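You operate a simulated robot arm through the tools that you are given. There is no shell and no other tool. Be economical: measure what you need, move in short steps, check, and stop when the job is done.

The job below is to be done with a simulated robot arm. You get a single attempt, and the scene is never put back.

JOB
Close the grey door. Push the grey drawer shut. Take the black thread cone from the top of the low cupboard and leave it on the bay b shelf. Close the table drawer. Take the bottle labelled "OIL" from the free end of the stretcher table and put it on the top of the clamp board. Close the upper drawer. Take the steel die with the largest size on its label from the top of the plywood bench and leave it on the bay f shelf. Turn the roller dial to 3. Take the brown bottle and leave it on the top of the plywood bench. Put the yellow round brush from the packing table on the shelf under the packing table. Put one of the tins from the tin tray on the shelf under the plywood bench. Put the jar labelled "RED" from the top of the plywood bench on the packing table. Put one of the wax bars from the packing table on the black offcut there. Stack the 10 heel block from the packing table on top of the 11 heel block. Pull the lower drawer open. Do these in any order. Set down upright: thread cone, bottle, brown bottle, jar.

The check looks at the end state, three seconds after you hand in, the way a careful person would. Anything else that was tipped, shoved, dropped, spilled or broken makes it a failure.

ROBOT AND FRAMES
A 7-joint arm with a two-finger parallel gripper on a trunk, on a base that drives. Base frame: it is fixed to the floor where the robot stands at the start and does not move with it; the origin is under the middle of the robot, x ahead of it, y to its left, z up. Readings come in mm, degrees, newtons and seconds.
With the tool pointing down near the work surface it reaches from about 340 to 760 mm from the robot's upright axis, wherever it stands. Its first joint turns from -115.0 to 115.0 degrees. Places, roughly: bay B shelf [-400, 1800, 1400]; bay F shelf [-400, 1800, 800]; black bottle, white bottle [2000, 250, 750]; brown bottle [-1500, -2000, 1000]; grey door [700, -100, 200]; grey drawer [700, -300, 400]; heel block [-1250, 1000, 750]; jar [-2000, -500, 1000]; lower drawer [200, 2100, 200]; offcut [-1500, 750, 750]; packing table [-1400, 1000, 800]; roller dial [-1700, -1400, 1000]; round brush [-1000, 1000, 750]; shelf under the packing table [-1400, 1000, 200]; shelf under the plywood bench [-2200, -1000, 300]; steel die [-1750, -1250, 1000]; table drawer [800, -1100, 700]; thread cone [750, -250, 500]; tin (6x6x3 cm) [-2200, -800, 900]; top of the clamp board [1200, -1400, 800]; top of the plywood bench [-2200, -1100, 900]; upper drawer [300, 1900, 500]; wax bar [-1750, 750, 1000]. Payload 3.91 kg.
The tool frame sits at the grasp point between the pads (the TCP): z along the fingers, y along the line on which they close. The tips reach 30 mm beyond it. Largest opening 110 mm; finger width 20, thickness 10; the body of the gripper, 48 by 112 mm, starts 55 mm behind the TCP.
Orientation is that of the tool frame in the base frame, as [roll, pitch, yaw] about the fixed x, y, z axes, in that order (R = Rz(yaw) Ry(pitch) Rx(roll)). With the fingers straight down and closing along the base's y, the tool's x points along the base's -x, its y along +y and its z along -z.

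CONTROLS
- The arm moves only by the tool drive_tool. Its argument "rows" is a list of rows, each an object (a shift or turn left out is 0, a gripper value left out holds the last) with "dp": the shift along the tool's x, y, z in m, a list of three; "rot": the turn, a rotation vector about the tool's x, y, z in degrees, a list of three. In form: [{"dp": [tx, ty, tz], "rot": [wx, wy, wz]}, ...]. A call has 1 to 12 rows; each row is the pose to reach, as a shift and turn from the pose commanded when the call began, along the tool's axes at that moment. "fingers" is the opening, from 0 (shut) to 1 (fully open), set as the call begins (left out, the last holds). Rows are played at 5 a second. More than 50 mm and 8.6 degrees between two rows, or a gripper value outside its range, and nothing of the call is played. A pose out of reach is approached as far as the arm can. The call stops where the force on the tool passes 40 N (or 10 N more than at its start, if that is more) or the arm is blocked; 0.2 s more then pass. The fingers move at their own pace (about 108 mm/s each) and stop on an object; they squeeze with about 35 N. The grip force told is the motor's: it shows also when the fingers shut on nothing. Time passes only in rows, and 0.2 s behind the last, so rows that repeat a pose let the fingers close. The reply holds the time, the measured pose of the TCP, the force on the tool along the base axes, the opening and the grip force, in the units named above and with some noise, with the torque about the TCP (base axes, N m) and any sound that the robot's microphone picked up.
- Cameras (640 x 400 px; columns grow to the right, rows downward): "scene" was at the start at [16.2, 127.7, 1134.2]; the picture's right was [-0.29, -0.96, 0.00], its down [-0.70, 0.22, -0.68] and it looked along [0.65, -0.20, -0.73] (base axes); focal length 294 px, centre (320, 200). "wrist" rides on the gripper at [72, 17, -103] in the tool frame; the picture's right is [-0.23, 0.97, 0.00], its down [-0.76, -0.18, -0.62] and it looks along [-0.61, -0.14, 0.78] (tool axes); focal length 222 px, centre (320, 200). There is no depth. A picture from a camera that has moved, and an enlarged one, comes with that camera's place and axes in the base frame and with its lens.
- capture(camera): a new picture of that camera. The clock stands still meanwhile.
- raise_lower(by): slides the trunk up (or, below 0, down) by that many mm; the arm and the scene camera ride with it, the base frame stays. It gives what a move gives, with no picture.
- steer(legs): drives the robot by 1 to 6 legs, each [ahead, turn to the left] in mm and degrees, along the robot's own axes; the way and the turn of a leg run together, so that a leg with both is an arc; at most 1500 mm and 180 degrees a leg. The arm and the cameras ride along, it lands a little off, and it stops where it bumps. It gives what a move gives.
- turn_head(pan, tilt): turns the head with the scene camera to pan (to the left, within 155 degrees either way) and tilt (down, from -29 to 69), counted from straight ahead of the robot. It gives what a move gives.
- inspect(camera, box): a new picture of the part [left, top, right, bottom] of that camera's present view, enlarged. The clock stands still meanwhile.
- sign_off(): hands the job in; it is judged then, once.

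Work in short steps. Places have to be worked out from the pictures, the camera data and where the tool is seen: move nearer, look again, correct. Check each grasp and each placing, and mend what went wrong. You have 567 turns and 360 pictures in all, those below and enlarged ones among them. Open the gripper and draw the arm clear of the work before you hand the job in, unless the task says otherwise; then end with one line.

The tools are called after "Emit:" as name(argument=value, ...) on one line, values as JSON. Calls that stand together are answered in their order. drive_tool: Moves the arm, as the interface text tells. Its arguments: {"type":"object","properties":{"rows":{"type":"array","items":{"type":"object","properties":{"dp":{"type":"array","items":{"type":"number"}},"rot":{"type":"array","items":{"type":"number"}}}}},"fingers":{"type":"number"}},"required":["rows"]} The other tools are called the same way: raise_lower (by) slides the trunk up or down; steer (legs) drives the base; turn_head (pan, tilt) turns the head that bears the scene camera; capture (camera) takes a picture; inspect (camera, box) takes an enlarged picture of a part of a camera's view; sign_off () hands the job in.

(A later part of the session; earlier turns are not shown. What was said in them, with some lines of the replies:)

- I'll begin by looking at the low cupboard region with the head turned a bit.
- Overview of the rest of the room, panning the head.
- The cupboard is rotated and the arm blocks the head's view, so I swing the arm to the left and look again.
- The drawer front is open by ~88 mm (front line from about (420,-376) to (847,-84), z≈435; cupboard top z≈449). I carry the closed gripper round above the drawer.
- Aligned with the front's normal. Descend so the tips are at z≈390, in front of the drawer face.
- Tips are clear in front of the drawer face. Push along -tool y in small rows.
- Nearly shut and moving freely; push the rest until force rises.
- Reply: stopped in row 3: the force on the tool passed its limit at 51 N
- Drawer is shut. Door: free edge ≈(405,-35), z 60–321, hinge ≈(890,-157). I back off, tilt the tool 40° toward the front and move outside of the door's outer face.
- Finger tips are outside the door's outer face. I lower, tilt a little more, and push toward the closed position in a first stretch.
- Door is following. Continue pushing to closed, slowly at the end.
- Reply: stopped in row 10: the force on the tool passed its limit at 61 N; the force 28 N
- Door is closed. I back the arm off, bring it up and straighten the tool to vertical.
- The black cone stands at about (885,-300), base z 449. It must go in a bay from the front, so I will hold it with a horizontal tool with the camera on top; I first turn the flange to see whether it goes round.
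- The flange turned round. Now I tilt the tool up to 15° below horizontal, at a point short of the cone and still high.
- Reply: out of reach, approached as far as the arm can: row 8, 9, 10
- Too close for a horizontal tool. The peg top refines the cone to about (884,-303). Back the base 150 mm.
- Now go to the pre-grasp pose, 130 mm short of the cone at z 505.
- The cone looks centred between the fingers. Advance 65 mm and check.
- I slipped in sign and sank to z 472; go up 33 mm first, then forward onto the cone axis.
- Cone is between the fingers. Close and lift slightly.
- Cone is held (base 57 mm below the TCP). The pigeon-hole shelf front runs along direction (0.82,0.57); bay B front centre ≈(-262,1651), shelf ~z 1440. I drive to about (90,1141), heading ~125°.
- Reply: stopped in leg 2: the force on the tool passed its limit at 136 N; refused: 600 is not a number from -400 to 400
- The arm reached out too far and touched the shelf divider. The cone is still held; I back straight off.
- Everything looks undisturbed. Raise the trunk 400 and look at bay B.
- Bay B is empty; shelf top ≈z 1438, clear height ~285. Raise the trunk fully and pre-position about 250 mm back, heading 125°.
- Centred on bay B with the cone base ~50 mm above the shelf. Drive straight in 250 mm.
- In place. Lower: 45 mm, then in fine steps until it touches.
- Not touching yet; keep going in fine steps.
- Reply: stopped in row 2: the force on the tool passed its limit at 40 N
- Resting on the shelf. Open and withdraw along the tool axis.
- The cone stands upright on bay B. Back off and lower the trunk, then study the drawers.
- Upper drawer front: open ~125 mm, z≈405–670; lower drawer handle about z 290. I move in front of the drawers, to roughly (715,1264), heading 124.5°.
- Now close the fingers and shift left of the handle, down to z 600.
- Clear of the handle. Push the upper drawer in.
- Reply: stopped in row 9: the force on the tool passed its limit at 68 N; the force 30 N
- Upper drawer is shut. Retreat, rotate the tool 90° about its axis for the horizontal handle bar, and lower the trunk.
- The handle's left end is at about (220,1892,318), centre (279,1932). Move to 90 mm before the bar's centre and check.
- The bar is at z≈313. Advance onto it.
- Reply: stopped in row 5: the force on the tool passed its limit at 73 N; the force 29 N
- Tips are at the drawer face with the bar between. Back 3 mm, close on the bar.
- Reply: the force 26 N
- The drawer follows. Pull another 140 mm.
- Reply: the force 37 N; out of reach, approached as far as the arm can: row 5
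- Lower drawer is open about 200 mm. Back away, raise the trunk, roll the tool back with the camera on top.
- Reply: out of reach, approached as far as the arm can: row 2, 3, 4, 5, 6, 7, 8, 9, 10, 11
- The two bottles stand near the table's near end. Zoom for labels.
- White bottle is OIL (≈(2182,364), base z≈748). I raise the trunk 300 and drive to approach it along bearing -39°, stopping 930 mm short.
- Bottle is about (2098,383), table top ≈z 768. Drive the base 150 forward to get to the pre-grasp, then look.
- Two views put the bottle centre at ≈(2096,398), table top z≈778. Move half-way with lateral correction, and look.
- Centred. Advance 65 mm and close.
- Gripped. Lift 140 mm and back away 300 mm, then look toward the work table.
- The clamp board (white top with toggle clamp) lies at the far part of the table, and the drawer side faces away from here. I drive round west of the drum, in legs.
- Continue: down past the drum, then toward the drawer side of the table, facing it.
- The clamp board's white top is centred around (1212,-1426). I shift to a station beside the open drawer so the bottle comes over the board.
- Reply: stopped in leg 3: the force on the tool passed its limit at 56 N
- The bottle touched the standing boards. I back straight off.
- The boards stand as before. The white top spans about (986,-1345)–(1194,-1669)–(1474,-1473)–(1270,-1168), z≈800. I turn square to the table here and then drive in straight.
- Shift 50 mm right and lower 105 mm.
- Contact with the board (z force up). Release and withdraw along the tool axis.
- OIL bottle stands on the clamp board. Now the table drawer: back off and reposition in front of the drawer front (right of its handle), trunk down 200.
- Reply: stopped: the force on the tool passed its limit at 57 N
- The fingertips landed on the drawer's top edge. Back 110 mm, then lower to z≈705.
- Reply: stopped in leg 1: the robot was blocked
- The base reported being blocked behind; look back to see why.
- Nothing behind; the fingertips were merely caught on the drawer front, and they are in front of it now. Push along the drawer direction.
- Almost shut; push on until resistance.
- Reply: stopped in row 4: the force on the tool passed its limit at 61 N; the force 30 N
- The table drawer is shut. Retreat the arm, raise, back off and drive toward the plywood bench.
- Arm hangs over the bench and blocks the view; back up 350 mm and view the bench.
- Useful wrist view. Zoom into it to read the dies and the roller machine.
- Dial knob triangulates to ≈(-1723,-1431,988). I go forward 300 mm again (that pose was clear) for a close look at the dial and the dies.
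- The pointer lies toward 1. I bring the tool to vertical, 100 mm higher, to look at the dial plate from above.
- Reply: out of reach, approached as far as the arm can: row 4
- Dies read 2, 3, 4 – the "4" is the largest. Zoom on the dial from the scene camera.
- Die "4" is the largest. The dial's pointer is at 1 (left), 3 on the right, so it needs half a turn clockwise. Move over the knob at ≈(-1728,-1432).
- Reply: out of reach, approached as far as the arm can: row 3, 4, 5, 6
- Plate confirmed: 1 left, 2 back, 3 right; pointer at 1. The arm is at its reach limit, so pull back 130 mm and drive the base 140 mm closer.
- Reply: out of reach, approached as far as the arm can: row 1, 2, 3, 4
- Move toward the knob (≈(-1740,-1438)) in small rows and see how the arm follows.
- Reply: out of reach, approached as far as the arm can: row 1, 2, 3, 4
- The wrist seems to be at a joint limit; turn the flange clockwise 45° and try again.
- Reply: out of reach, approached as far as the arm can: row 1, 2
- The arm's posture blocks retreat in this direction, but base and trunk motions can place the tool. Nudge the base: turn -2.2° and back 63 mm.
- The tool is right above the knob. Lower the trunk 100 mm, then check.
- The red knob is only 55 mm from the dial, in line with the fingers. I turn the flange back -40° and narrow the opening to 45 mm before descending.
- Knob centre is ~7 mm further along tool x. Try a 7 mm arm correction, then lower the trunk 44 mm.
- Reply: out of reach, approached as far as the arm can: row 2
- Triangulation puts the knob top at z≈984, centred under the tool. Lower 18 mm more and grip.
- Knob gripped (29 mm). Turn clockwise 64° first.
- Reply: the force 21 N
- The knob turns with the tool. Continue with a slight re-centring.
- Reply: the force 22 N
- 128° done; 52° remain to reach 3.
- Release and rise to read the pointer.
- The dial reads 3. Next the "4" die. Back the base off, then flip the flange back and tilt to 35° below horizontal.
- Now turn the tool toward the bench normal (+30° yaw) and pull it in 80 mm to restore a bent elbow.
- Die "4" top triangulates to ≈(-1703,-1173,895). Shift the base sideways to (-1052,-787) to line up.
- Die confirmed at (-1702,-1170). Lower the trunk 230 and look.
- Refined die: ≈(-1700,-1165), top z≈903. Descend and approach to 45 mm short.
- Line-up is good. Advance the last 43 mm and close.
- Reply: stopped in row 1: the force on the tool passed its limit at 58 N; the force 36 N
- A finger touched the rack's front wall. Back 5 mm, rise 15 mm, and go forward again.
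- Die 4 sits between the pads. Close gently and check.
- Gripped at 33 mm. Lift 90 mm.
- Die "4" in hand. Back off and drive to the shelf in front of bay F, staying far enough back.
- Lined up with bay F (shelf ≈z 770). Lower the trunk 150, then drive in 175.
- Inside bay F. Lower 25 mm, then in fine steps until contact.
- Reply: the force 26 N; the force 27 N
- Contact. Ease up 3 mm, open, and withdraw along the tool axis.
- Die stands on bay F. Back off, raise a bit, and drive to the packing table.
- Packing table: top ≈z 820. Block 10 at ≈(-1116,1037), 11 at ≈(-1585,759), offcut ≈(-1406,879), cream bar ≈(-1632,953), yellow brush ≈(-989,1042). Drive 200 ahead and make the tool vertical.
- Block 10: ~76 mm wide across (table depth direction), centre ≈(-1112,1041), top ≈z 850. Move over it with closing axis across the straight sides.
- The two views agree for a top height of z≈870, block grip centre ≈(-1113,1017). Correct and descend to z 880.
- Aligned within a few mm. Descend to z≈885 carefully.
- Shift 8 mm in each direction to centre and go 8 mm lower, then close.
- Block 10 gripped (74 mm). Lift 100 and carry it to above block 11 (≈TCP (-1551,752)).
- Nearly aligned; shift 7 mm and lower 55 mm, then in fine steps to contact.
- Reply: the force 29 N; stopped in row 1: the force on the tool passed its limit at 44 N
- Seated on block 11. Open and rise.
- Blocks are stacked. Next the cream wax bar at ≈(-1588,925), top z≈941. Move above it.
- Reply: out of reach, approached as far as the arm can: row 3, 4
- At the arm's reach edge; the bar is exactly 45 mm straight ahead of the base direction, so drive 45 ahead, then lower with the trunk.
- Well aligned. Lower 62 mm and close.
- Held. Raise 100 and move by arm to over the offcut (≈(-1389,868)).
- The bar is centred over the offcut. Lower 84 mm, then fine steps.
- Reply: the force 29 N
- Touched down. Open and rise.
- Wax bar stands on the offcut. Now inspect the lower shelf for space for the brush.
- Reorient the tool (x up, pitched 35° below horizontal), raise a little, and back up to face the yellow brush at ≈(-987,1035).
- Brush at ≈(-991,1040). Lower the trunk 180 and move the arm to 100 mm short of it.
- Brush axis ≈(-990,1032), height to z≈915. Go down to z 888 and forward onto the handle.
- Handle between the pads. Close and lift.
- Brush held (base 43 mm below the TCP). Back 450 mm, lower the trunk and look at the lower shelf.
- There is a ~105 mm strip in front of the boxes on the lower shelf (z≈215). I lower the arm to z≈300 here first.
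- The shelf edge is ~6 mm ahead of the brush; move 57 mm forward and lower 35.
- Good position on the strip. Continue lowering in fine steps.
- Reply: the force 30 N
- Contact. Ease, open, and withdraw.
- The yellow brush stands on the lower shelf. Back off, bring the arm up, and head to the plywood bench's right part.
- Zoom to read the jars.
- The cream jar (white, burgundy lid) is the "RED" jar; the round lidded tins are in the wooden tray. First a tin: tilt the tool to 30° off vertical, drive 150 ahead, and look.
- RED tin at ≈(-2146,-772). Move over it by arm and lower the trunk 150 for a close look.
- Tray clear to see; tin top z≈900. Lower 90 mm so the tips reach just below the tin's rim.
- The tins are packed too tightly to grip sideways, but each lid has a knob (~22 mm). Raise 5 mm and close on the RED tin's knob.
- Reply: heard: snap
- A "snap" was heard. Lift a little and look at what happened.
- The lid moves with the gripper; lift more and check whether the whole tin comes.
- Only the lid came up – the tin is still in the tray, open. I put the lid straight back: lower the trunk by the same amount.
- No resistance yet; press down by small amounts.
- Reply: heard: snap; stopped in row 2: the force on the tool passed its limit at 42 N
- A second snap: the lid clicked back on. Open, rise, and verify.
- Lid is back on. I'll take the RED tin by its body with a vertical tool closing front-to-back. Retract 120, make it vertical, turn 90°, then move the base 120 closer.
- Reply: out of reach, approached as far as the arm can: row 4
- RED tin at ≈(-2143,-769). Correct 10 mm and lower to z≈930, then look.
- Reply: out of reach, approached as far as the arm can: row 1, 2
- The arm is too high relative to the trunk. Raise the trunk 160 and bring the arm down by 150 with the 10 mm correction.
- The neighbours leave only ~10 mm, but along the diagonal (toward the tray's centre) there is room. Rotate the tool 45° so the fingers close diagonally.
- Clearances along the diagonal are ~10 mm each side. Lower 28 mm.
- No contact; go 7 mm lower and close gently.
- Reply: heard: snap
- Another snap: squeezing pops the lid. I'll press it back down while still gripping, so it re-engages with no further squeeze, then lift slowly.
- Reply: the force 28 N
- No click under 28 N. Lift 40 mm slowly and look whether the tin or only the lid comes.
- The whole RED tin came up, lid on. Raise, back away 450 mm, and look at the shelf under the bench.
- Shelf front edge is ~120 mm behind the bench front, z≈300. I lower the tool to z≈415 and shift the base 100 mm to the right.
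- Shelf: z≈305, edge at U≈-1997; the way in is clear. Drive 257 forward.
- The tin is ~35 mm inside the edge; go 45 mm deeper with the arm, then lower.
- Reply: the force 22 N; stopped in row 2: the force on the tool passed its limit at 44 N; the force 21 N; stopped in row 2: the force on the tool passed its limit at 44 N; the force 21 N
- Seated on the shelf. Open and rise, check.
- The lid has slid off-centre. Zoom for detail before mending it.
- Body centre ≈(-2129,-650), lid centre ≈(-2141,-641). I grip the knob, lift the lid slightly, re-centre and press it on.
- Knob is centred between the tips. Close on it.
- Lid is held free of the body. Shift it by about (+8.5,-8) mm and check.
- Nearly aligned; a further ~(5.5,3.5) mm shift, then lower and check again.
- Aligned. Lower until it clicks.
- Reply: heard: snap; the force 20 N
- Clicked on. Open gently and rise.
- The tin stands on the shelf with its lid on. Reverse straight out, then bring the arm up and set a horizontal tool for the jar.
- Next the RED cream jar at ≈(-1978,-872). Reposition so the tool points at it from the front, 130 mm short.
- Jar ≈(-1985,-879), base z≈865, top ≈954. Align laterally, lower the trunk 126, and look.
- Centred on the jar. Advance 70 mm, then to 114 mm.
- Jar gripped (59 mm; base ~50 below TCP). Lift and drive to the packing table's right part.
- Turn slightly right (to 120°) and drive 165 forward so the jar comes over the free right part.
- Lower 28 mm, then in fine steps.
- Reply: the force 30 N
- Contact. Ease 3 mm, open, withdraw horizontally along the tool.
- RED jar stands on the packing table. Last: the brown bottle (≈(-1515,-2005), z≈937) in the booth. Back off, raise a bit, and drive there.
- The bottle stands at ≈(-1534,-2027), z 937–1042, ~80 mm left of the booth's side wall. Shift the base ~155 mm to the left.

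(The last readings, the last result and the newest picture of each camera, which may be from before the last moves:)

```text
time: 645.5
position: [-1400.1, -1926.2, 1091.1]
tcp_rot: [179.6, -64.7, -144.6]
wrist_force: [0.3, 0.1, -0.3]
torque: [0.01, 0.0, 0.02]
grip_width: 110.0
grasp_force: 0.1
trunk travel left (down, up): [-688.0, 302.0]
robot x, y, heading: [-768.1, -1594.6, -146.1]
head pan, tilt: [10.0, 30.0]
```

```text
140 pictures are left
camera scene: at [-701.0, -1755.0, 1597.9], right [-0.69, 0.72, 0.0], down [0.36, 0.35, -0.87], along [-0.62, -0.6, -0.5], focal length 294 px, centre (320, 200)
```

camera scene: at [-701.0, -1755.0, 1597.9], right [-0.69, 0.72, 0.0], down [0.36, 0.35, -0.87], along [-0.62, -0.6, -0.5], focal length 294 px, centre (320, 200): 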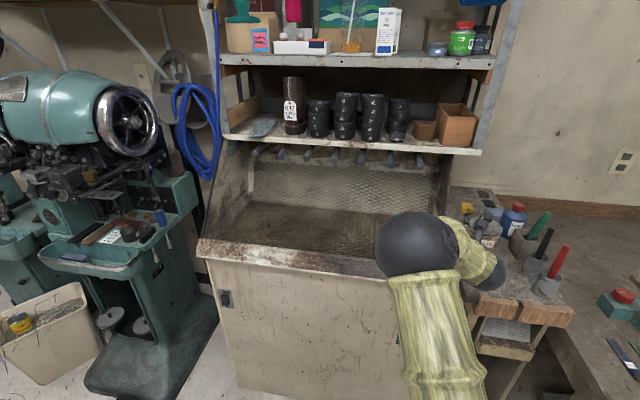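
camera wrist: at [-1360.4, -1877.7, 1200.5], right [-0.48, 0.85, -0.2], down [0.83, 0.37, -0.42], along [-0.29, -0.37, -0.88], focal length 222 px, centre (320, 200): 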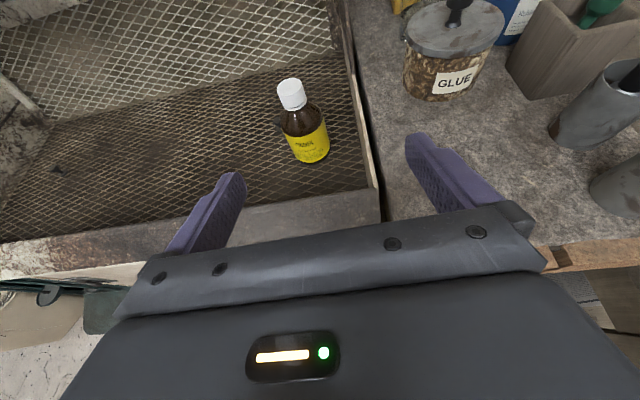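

Bottle axis ≈(-1540,-2067), z≈895–1022; lip z≈925. Move laterally -34 and forward 100 while high, then lower 130.

Emit:
drive_tool(rows=[{"dp": [0.014, -0.011, 0.03]}, {"dp": [0.028, -0.022, 0.06]}, {"dp": [0.0426, -0.034, 0.0905]}])

Emit:
capture(camera="wrist")

```text
time: 646.3
position: [-1464.2, -2010.7, 1088.3]
tcp_rot: [179.6, -64.6, -144.7]
wrist_force: [-0.5, 0.2, 0.8]
torque: [0.0, -0.01, -0.02]
grip_width: 109.9
grasp_force: 0.0
trunk travel left (down, up): [-688.0, 302.0]
robot x, y, heading: [-770.8, -1596.5, -146.0]
head pan, tilt: [10.0, 30.0]
```

```text
139 pictures are left
camera wrist: at [-1422.2, -1963.5, 1200.2], right [-0.48, 0.85, -0.2], down [0.83, 0.37, -0.42], along [-0.29, -0.37, -0.88], focal length 222 px, centre (320, 200)
```

wrist: 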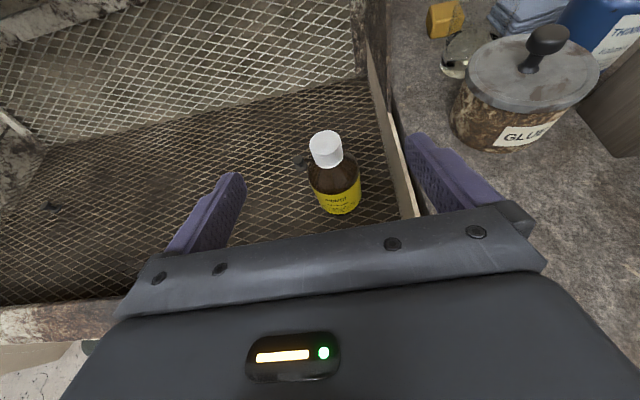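

Bottle axis (-1542,-2066) confirmed; laterally aligned. Lower the trunk 145.

Emit:
raise_lower(by=-145)

Emit:
capture(camera="wrist")

```text
time: 648.2
position: [-1464.9, -2012.4, 954.2]
tcp_rot: [-179.4, -65.7, -145.4]
wrist_force: [-4.6, -1.7, 4.4]
torque: [-0.19, -0.33, -0.29]
grip_width: 110.2
grasp_force: 0.0
trunk travel left (down, up): [-544.0, 446.0]
robot x, y, heading: [-770.5, -1593.7, -146.1]
head pan, tilt: [10.0, 30.0]
stopped: the force on the tool passed its limit at 43 N (the readings are from after the stop); the commanded pose is now the measured one
```

```text
138 pictures are left
camera wrist: at [-1422.2, -1962.5, 1063.5], right [-0.48, 0.85, -0.21], down [0.83, 0.36, -0.44], along [-0.29, -0.38, -0.87], focal length 222 px, centre (320, 200)
```

wrist: 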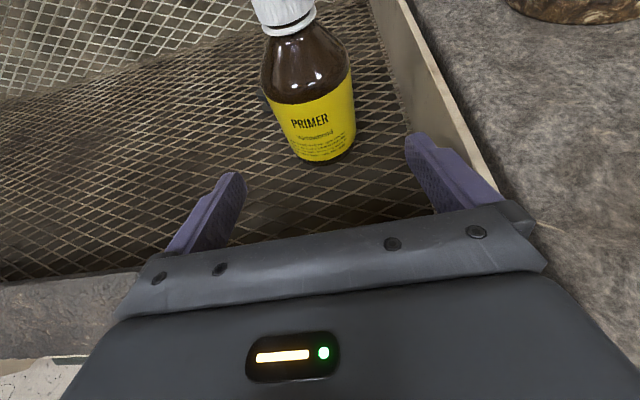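

The gripper body touched the booth's front lip (z≈950). Rise 25 mm, go forward over the lip and descend to z≈954 at the bottle.

Emit:
drive_tool(rows=[{"dp": [0.0228, 0, -0.0103]}, {"dp": [0.0372, 0, 0.0216]}, {"dp": [0.0496, 0, 0.0489]}, {"dp": [0.0423, 0, 0.0741]}, {"dp": [0.0391, 0, 0.0865]}])

Emit:
capture(camera="wrist")

```text
time: 649.4
position: [-1541.4, -2068.3, 953.0]
tcp_rot: [-179.5, -65.5, -145.4]
wrist_force: [0.1, -0.6, -1.2]
torque: [0.0, 0.02, -0.01]
grip_width: 109.9
grasp_force: 0.0
trunk travel left (down, up): [-544.0, 446.0]
robot x, y, heading: [-769.7, -1594.6, -146.3]
head pan, tilt: [10.0, 30.0]
```

```text
137 pictures are left
camera wrist: at [-1499.5, -2017.1, 1062.2], right [-0.48, 0.85, -0.21], down [0.83, 0.36, -0.43], along [-0.29, -0.38, -0.88], focal length 222 px, centre (320, 200)
```

wrist: 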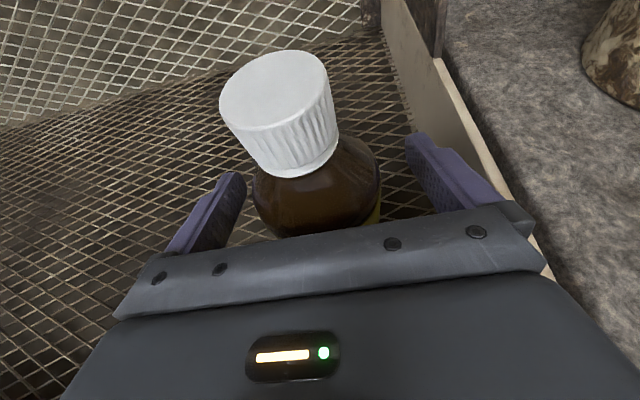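

Lower 18 mm to the bottle's straight body and close.

Emit:
drive_tool(rows=[{"dp": [-0.0082, 0, 0.0037]}, {"dp": [-0.0164, 0, 0.0074]}])

Emit:
drive_tool(rows=[{}, {}, {}], fingers=0)

Emit:
capture(camera="wrist")

```text
time: 650.0
position: [-1541.8, -2066.9, 935.2]
tcp_rot: [-179.5, -65.5, -145.5]
wrist_force: [-0.3, -0.3, 0.5]
torque: [-0.03, 0.01, -0.03]
grip_width: 109.9
grasp_force: 0.0
trunk travel left (down, up): [-544.0, 446.0]
robot x, y, heading: [-771.1, -1597.6, -146.4]
head pan, tilt: [10.0, 30.0]
```

```text
time: 650.8
position: [-1541.5, -2068.2, 935.4]
tcp_rot: [-179.5, -65.6, -145.4]
wrist_force: [0.1, -0.3, 0.2]
torque: [-0.04, 0.03, 0.03]
grip_width: 62.5
grasp_force: 34.8
trunk travel left (down, up): [-544.0, 446.0]
robot x, y, heading: [-773.9, -1594.6, -146.3]
head pan, tilt: [10.0, 30.0]
```

```text
136 pictures are left
camera wrist: at [-1499.8, -2017.0, 1044.7], right [-0.48, 0.85, -0.21], down [0.83, 0.36, -0.43], along [-0.29, -0.38, -0.88], focal length 222 px, centre (320, 200)
```

wrist: 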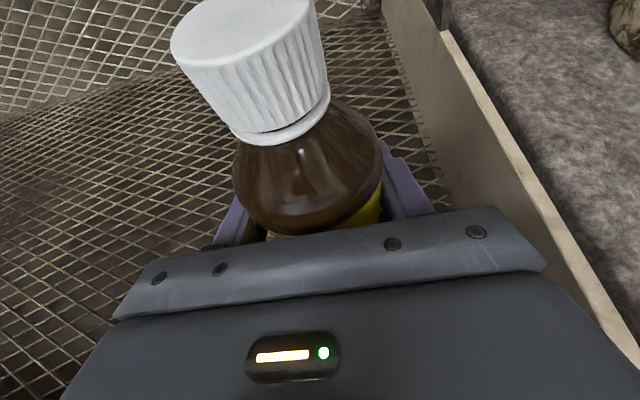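

Gripped (62.5 mm). Lift 140 and back straight out.

Emit:
raise_lower(by=140)

Emit:
steer(legs=[[-400, 0]])

Emit:
capture(camera="wrist")

Emit:
turn_head(pan=-40, tilt=25)

Emit:
capture(camera="scene")

```text
time: 652.5
position: [-1542.3, -2066.6, 1074.2]
tcp_rot: [-179.6, -65.5, -145.4]
wrist_force: [0.0, -0.2, -4.3]
torque: [-0.01, 0.04, 0.04]
grip_width: 62.8
grasp_force: 34.7
trunk travel left (down, up): [-684.0, 306.0]
robot x, y, heading: [-765.3, -1594.5, -146.4]
head pan, tilt: [10.0, 30.0]
```

```text
time: 655.3
position: [-1212.7, -1845.0, 1075.8]
tcp_rot: [-179.6, -65.5, -145.5]
wrist_force: [1.6, 0.2, -3.9]
torque: [0.0, 0.03, -0.02]
grip_width: 62.7
grasp_force: 34.7
trunk travel left (down, up): [-684.0, 306.0]
robot x, y, heading: [-437.8, -1374.5, -146.1]
head pan, tilt: [10.0, 30.0]
```

```text
135 pictures are left
camera wrist: at [-1170.2, -1794.4, 1184.7], right [-0.48, 0.85, -0.21], down [0.83, 0.36, -0.43], along [-0.29, -0.38, -0.88], focal length 222 px, centre (320, 200)
```

wrist: 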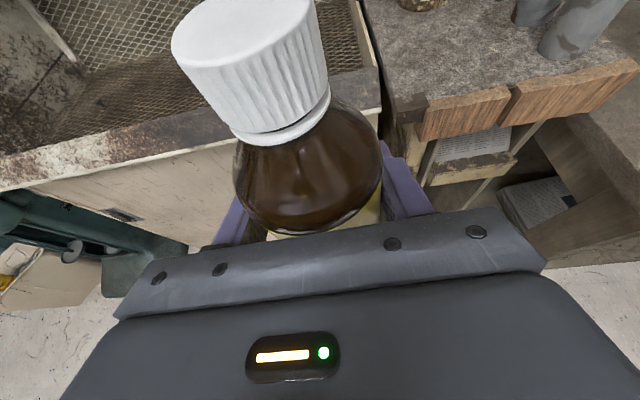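

```text
time: 656.5
position: [-1212.4, -1843.7, 1076.1]
tcp_rot: [-179.5, -65.5, -145.6]
wrist_force: [-0.8, -0.4, -3.0]
torque: [-0.03, 0.03, 0.01]
grip_width: 62.6
grasp_force: 35.2
trunk travel left (down, up): [-684.0, 306.0]
robot x, y, heading: [-441.1, -1374.7, -146.3]
head pan, tilt: [-40.0, 25.0]
```

```text
134 pictures are left
camera scene: at [-397.6, -1462.0, 1601.5], right [0.11, 0.99, 0.0], down [0.42, -0.05, -0.91], along [-0.9, 0.1, -0.42], focal length 294 px, centre (320, 200)
```

scene: 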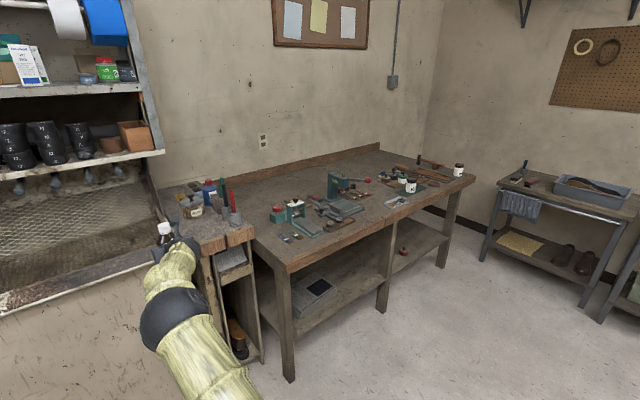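

Bottle in hand (base ~70 below TCP). I'll set it where the RED jar stood (≈(-1984,-879)). Drive to the approach point.

Emit:
steer(legs=[[-150, 0], [0, -92], [1250, 0], [0, 92.9]])

Emit:
turn_head(pan=10, tilt=35)

Emit:
capture(camera="scene")

Emit:
capture(camera="wrist")

```text
time: 676.3
position: [-1732.3, -735.7, 1074.6]
tcp_rot: [-179.5, -65.5, -143.6]
wrist_force: [-1.0, -0.3, -3.5]
torque: [-0.02, 0.02, 0.01]
grip_width: 62.6
grasp_force: 35.2
trunk travel left (down, up): [-684.0, 306.0]
robot x, y, heading: [-976.6, -244.0, -144.5]
head pan, tilt: [-40.0, 25.0]
```

```text
time: 677.5
position: [-1732.8, -736.4, 1074.9]
tcp_rot: [-179.5, -65.5, -143.6]
wrist_force: [1.2, 0.3, -4.1]
torque: [0.0, 0.02, -0.01]
grip_width: 62.5
grasp_force: 35.5
trunk travel left (down, up): [-684.0, 306.0]
robot x, y, heading: [-978.0, -239.3, -144.2]
head pan, tilt: [10.0, 35.0]
```

```text
133 pictures are left
camera scene: at [-900.3, -395.3, 1585.8], right [-0.72, 0.7, 0.0], down [0.4, 0.41, -0.82], along [-0.57, -0.59, -0.57], focal length 294 px, centre (320, 200)
```

scene: 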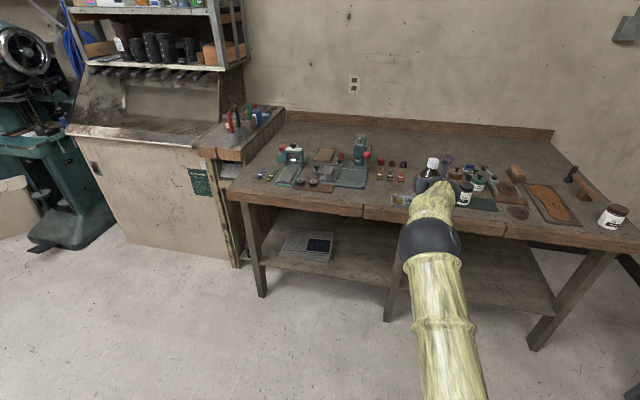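

```text
132 pictures are left
camera wrist: at [-1691.6, -684.9, 1184.3], right [-0.51, 0.83, -0.21], down [0.81, 0.39, -0.43], along [-0.28, -0.39, -0.88], focal length 222 px, centre (320, 200)
```

wrist: 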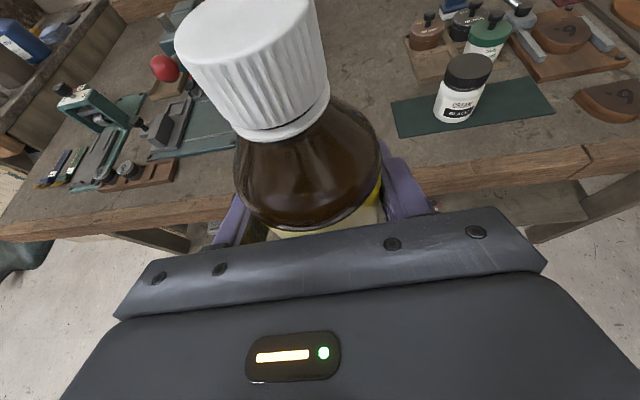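

Emit:
steer(legs=[[0, -1.8], [282, 0]])

Emit:
capture(camera="wrist")

Emit:
capture(camera="scene")

```text
time: 680.1
position: [-1981.9, -866.7, 1075.0]
tcp_rot: [-179.6, -65.4, -145.6]
wrist_force: [0.1, 0.3, -3.9]
torque: [0.02, 0.0, 0.0]
grip_width: 62.5
grasp_force: 35.0
trunk travel left (down, up): [-684.0, 306.0]
robot x, y, heading: [-1211.6, -398.6, -146.5]
head pan, tilt: [10.0, 35.0]
```

```text
131 pictures are left
camera wrist: at [-1939.5, -817.7, 1183.7], right [-0.48, 0.85, -0.21], down [0.83, 0.36, -0.43], along [-0.29, -0.38, -0.88], focal length 222 px, centre (320, 200)
```

wrist: 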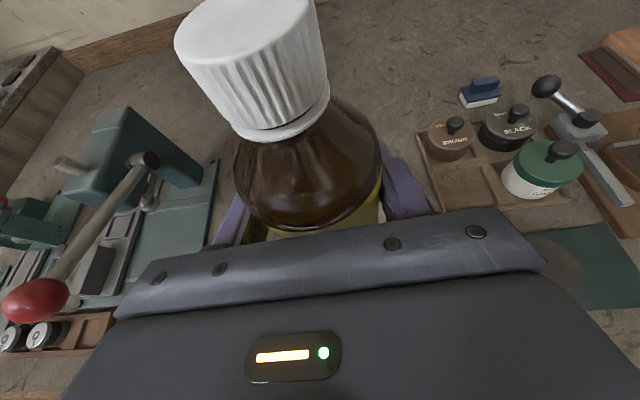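

```text
130 pictures are left
camera scene: at [-1139.1, -554.7, 1585.7], right [-0.69, 0.72, 0.0], down [0.41, 0.4, -0.82], along [-0.59, -0.57, -0.57], focal length 294 px, centre (320, 200)
```

scene: 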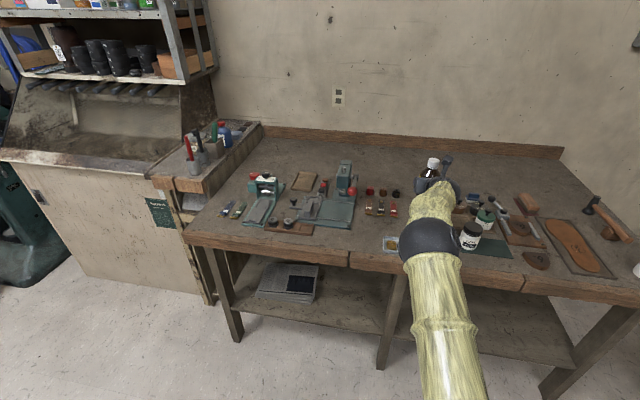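

Clear underneath. Lower the trunk 125, then fine steps.

Emit:
raise_lower(by=-122)

Emit:
inspect(camera="scene", box=[360, 110, 500, 230])

```text
time: 681.6
position: [-1980.0, -866.6, 952.7]
tcp_rot: [-179.5, -65.5, -145.4]
wrist_force: [-0.4, -0.8, -3.5]
torque: [0.0, 0.04, 0.0]
grip_width: 62.6
grasp_force: 34.8
trunk travel left (down, up): [-562.0, 428.0]
robot x, y, heading: [-1209.8, -394.0, -146.3]
head pan, tilt: [10.0, 35.0]
```

```text
3.33 times, centred on (430, 170) of scene
camera zoom: at [-1138.3, -554.1, 1463.8], right [-0.69, 0.72, 0.0], down [0.41, 0.4, -0.82], along [-0.59, -0.57, -0.57], focal length 980 px, centre (-47, 300)
```

zoom: 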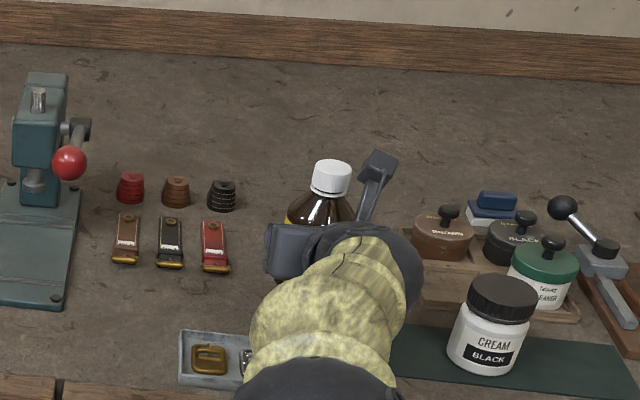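

Good, clear of the neighbours. Lower in fine steps.

Emit:
drive_tool(rows=[{"dp": [-0.0046, 0, 0.002]}, {"dp": [-0.0091, 0, 0.0041]}])

Emit:
drive_tool(rows=[{"dp": [-0.0027, 0, 0.0012]}, {"dp": [-0.0055, 0, 0.0025]}])

Emit:
drive_tool(rows=[{"dp": [-0.0027, 0, 0.0012]}, {"dp": [-0.0055, 0, 0.0025]}])

```text
time: 682.2
position: [-1981.1, -868.8, 942.3]
tcp_rot: [-179.6, -65.4, -145.3]
wrist_force: [0.1, 0.7, -3.7]
torque: [-0.02, 0.0, 0.01]
grip_width: 62.4
grasp_force: 34.9
trunk travel left (down, up): [-562.0, 428.0]
robot x, y, heading: [-1209.7, -392.7, -146.2]
head pan, tilt: [10.0, 35.0]
```

```text
time: 682.8
position: [-1981.2, -866.6, 937.3]
tcp_rot: [-179.5, -65.6, -145.4]
wrist_force: [0.1, 0.3, -2.6]
torque: [-0.04, 0.02, -0.06]
grip_width: 62.5
grasp_force: 35.2
trunk travel left (down, up): [-562.0, 428.0]
robot x, y, heading: [-1209.8, -397.0, -146.1]
head pan, tilt: [10.0, 35.0]
```

```text
time: 683.4
position: [-1980.2, -867.8, 930.4]
tcp_rot: [-179.5, -65.4, -145.4]
wrist_force: [0.1, -0.5, -3.6]
torque: [0.01, -0.01, 0.0]
grip_width: 62.3
grasp_force: 35.0
trunk travel left (down, up): [-562.0, 428.0]
robot x, y, heading: [-1210.6, -398.6, -146.4]
head pan, tilt: [10.0, 35.0]
```

Emit:
drive_tool(rows=[{"dp": [-0.0027, 0, 0.0012]}, {"dp": [-0.0055, 0, 0.0025]}])

Emit:
drive_tool(rows=[{"dp": [-0.0027, 0, 0.0012]}, {"dp": [-0.0055, 0, 0.0025]}])

Emit:
drive_tool(rows=[{"dp": [-0.0027, 0, 0.0012]}, {"dp": [-0.0055, 0, 0.0025]}])

```text
time: 684.0
position: [-1982.0, -867.8, 924.8]
tcp_rot: [-179.4, -65.4, -145.4]
wrist_force: [-0.1, 0.6, -2.4]
torque: [-0.01, 0.01, -0.03]
grip_width: 62.6
grasp_force: 35.0
trunk travel left (down, up): [-562.0, 428.0]
robot x, y, heading: [-1210.4, -398.7, -146.0]
head pan, tilt: [10.0, 35.0]
```

```text
time: 684.6
position: [-1980.8, -866.8, 919.2]
tcp_rot: [-179.6, -65.5, -145.5]
wrist_force: [-0.1, 0.5, -3.9]
torque: [-0.02, 0.03, 0.02]
grip_width: 62.8
grasp_force: 34.9
trunk travel left (down, up): [-562.0, 428.0]
robot x, y, heading: [-1209.3, -396.5, -146.2]
head pan, tilt: [10.0, 35.0]
```

```text
time: 685.2
position: [-1978.9, -867.9, 912.2]
tcp_rot: [-179.6, -65.5, -145.4]
wrist_force: [-0.3, -0.8, -2.0]
torque: [0.0, -0.02, -0.01]
grip_width: 62.6
grasp_force: 34.8
trunk travel left (down, up): [-562.0, 428.0]
robot x, y, heading: [-1209.4, -396.2, -146.1]
head pan, tilt: [10.0, 35.0]
```

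Emit:
inspect(camera="scene", box=[360, 110, 500, 230])

Emit:
drive_tool(rows=[{"dp": [-0.0027, 0, 0.0012]}, {"dp": [-0.0055, 0, 0.0025]}])

Emit:
drive_tool(rows=[{"dp": [-0.0027, 0, 0.0012]}, {"dp": [-0.0055, 0, 0.0025]}])

```text
3.33 times, centred on (430, 170) of scene
camera zoom: at [-1138.4, -554.3, 1463.7], right [-0.69, 0.72, 0.0], down [0.41, 0.4, -0.82], along [-0.59, -0.57, -0.57], focal length 980 px, centre (-47, 300)
```

zoom: 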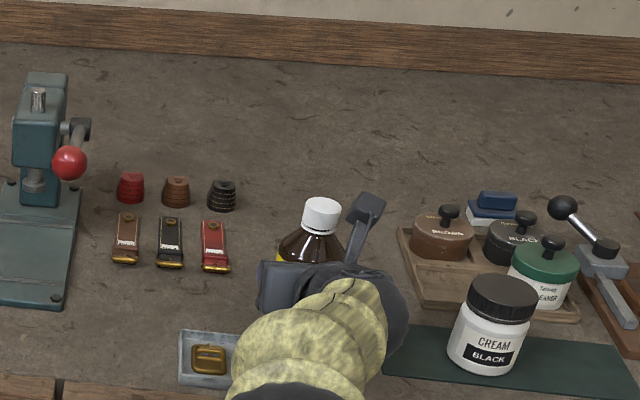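

```text
time: 685.8
position: [-1981.0, -868.1, 906.9]
tcp_rot: [-179.4, -65.5, -145.5]
wrist_force: [0.0, 0.8, -2.9]
torque: [-0.01, 0.01, -0.01]
grip_width: 62.7
grasp_force: 34.6
trunk travel left (down, up): [-562.0, 428.0]
robot x, y, heading: [-1212.0, -401.5, -146.3]
head pan, tilt: [10.0, 35.0]
```

```text
time: 686.4
position: [-1980.3, -868.9, 904.3]
tcp_rot: [-179.6, -65.7, -145.4]
wrist_force: [-2.9, -0.8, 5.6]
torque: [0.15, 0.09, 0.03]
grip_width: 62.6
grasp_force: 34.8
trunk travel left (down, up): [-562.0, 428.0]
robot x, y, heading: [-1210.4, -395.1, -146.2]
head pan, tilt: [10.0, 35.0]
```

Contact beginning; one more small step to seat it.

Emit:
drive_tool(rows=[{"dp": [-0.0014, 0, 0.0006]}, {"dp": [-0.0027, 0, 0.0012]}])

Emit:
capture(camera="wrist")

```text
time: 687.0
position: [-1979.0, -866.8, 903.2]
tcp_rot: [-179.6, -65.9, -145.3]
wrist_force: [-7.8, -3.7, 22.0]
torque: [0.38, 0.08, 0.13]
grip_width: 62.6
grasp_force: 35.1
trunk travel left (down, up): [-562.0, 428.0]
robot x, y, heading: [-1209.4, -391.1, -146.2]
head pan, tilt: [10.0, 35.0]
```

```text
127 pictures are left
camera wrist: at [-1936.8, -817.3, 1012.3], right [-0.48, 0.85, -0.21], down [0.82, 0.36, -0.44], along [-0.3, -0.39, -0.87], focal length 222 px, centre (320, 200)
```

wrist: 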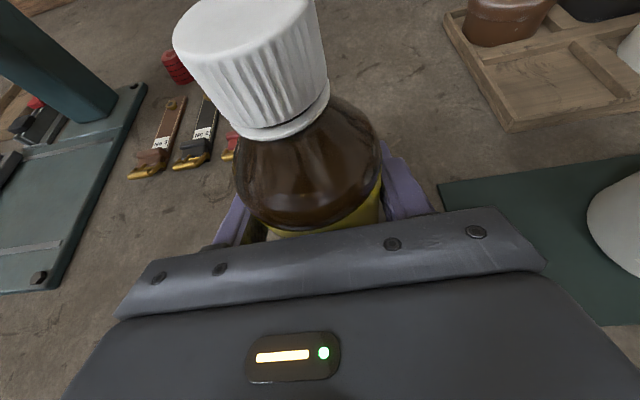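

Release with a moderate opening and withdraw.

Emit:
drive_tool(rows=[{"dp": [0.002, 0, -0.001]}, {"dp": [0.002, 0, -0.001]}, {"dp": [0.002, 0, -0.001]}, {"dp": [-0.006, 0, -0.019]}, {"dp": [-0.014, 0, -0.038]}, {"dp": [-0.022, 0, -0.056]}, {"dp": [-0.03, 0, -0.074]}, {"dp": [-0.035, 0, -0.1]}], fingers=0.8)

Emit:
capture(camera="wrist")

```text
time: 688.8
position: [-1891.7, -807.2, 907.3]
tcp_rot: [-179.5, -65.5, -145.5]
wrist_force: [0.0, 0.4, 0.1]
torque: [0.02, -0.01, 0.0]
grip_width: 88.3
grasp_force: 0.1
trunk travel left (down, up): [-562.0, 428.0]
robot x, y, heading: [-1208.3, -396.7, -146.2]
head pan, tilt: [10.0, 35.0]
```

```text
126 pictures are left
camera wrist: at [-1850.7, -757.2, 1016.4], right [-0.48, 0.85, -0.21], down [0.83, 0.36, -0.43], along [-0.29, -0.38, -0.88], focal length 222 px, centre (320, 200)
```

wrist: 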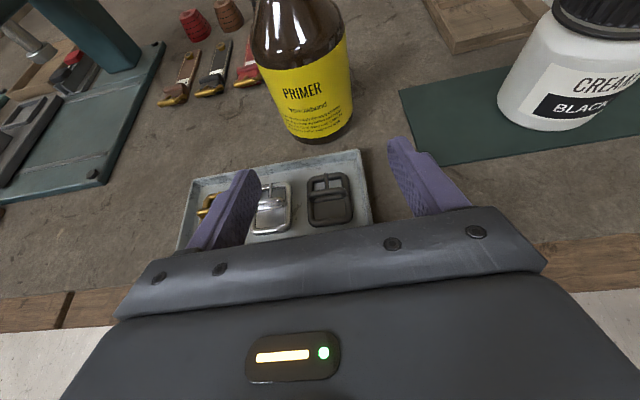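

The brown bottle stands on the bench. Raise, back away, and take a last look around.

Emit:
raise_lower(by=120)

Emit:
steer(legs=[[-450, 0]])

Emit:
turn_head(pan=5, tilt=25)

Emit:
capture(camera="scene")

Emit:
turn_head(pan=-95, tilt=20)

Emit:
capture(camera="scene")

Emit:
turn_head(pan=140, tilt=20)

Emit:
capture(camera="scene")

```text
time: 690.3
position: [-1892.9, -808.6, 1026.8]
tcp_rot: [-179.4, -65.4, -145.5]
wrist_force: [0.8, 0.6, -0.1]
torque: [0.02, 0.02, -0.02]
grip_width: 88.0
grasp_force: 0.2
trunk travel left (down, up): [-682.0, 308.0]
robot x, y, heading: [-1210.9, -395.9, -146.1]
head pan, tilt: [10.0, 35.0]
```

```text
time: 693.4
position: [-1521.0, -552.1, 1025.6]
tcp_rot: [-179.5, -65.5, -146.0]
wrist_force: [-0.2, -0.2, -0.7]
torque: [0.01, 0.0, -0.03]
grip_width: 87.9
grasp_force: 0.0
trunk travel left (down, up): [-682.0, 308.0]
robot x, y, heading: [-835.0, -150.2, -146.8]
head pan, tilt: [10.0, 35.0]
```

```text
time: 694.1
position: [-1521.5, -551.7, 1027.1]
tcp_rot: [-179.5, -65.5, -145.8]
wrist_force: [0.4, -0.3, 0.3]
torque: [0.01, 0.03, -0.01]
grip_width: 88.1
grasp_force: 0.0
trunk travel left (down, up): [-682.0, 308.0]
robot x, y, heading: [-832.0, -144.8, -146.6]
head pan, tilt: [5.0, 25.0]
```

```text
125 pictures are left
camera scene: at [-772.0, -302.1, 1599.5], right [-0.62, 0.78, 0.0], down [0.33, 0.26, -0.91], along [-0.71, -0.56, -0.42], focal length 294 px, centre (320, 200)
```

scene: 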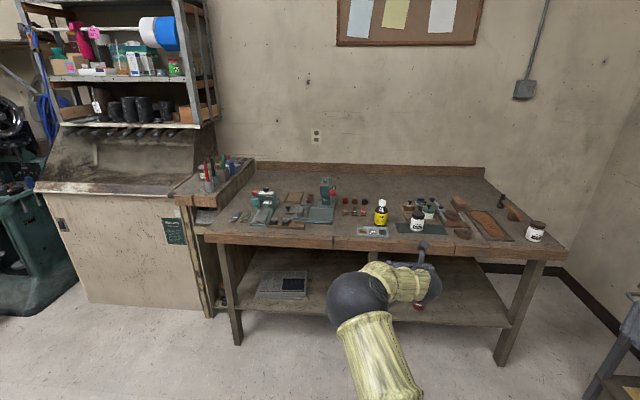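

```text
time: 695.9
position: [-1521.1, -552.1, 1027.2]
tcp_rot: [-179.5, -65.5, -145.9]
wrist_force: [0.4, 1.0, -0.4]
torque: [-0.01, -0.03, -0.01]
grip_width: 88.2
grasp_force: 0.0
trunk travel left (down, up): [-682.0, 308.0]
robot x, y, heading: [-829.4, -145.9, -146.5]
head pan, tilt: [-95.0, 20.0]
```

```text
124 pictures are left
camera scene: at [-744.1, -163.1, 1607.6], right [0.88, 0.48, 0.0], down [0.16, -0.3, -0.94], along [-0.45, 0.83, -0.34], focal length 294 px, centre (320, 200)
```

scene: 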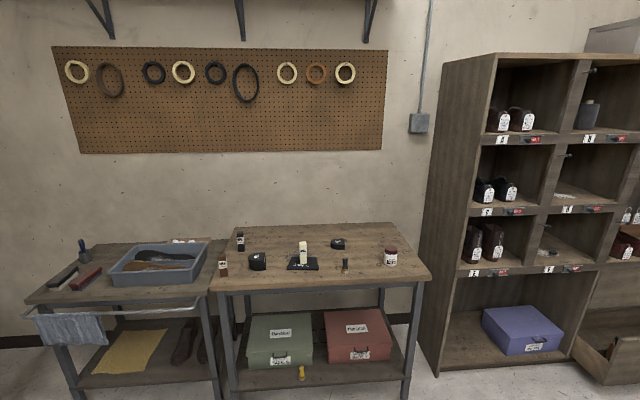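

```text
time: 699.2
position: [-1520.6, -552.3, 1027.9]
tcp_rot: [-179.4, -65.5, -145.9]
wrist_force: [0.1, 0.2, -0.7]
torque: [0.01, -0.01, 0.02]
grip_width: 88.0
grasp_force: 0.1
trunk travel left (down, up): [-682.0, 308.0]
robot x, y, heading: [-828.8, -146.5, -146.7]
head pan, tilt: [140.0, 20.0]
```

```text
123 pictures are left
camera scene: at [-607.3, -255.8, 1607.6], right [-0.12, -0.99, 0.0], down [-0.34, 0.04, -0.94], along [0.93, -0.11, -0.34], focal length 294 px, centre (320, 200)
```

scene: 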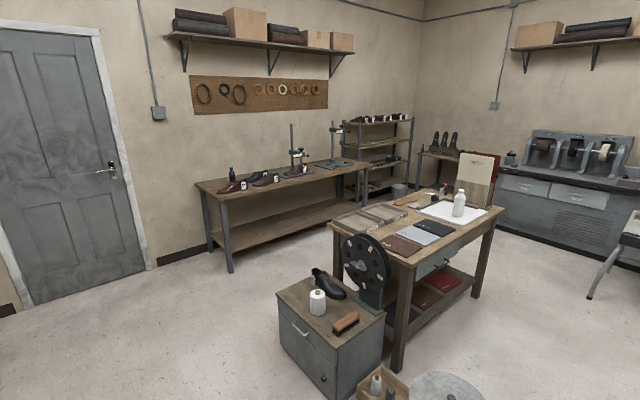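

Everything appears in place; a quick zoom on the cupboard and the tin to be sure.

Emit:
inspect(camera="scene", box=[260, 260, 400, 400])

Emit:
turn_head(pan=-15, tilt=30)

Emit:
inspect(camera="scene", box=[200, 120, 460, 290])

```text
2.86 times, centred on (330, 330) of scene
camera zoom: at [-607.3, -255.8, 1607.6], right [-0.12, -0.99, 0.0], down [-0.34, 0.04, -0.94], along [0.93, -0.11, -0.34], focal length 840 px, centre (291, -171)
```

zoom: 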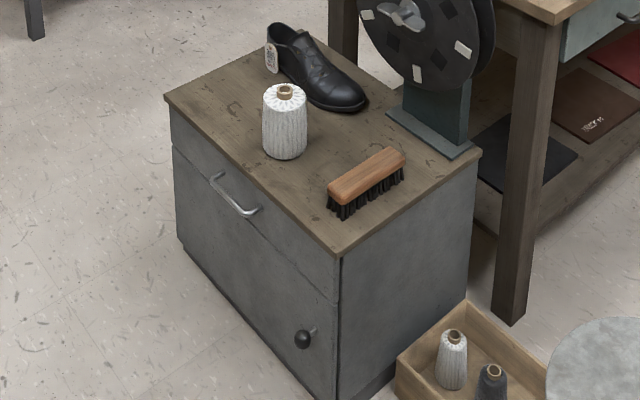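

```text
time: 701.6
position: [-1522.5, -552.2, 1026.8]
tcp_rot: [-179.5, -65.5, -145.9]
wrist_force: [0.5, -0.8, 0.6]
torque: [0.01, -0.02, -0.01]
grip_width: 87.9
grasp_force: 0.0
trunk travel left (down, up): [-682.0, 308.0]
robot x, y, heading: [-831.8, -150.7, -146.6]
head pan, tilt: [-15.0, 30.0]
```

```text
2.35 times, centred on (330, 205) of scene
camera zoom: at [-785.6, -273.5, 1591.6], right [-0.31, 0.95, 0.0], down [0.47, 0.16, -0.87], along [-0.82, -0.27, -0.5], focal length 692 px, centre (296, 188)
```

zoom: 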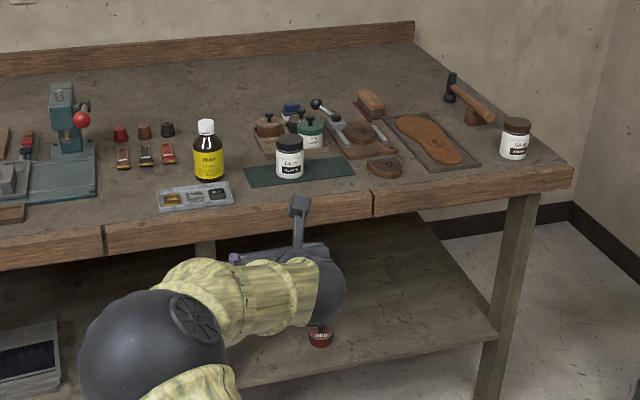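

All items are in place, the gripper is open and the arm is clear of the work. Handing in.

Emit:
sign_off()

```text
The job is handed in.
```

All fifteen tasks are done and handed in, with two things to know: the carried cone and the OIL bottle bumped a shelf divider and the standing "THICK" boards on the way with no visible harm, and the RED tin's lid came off, but I clicked it back on.
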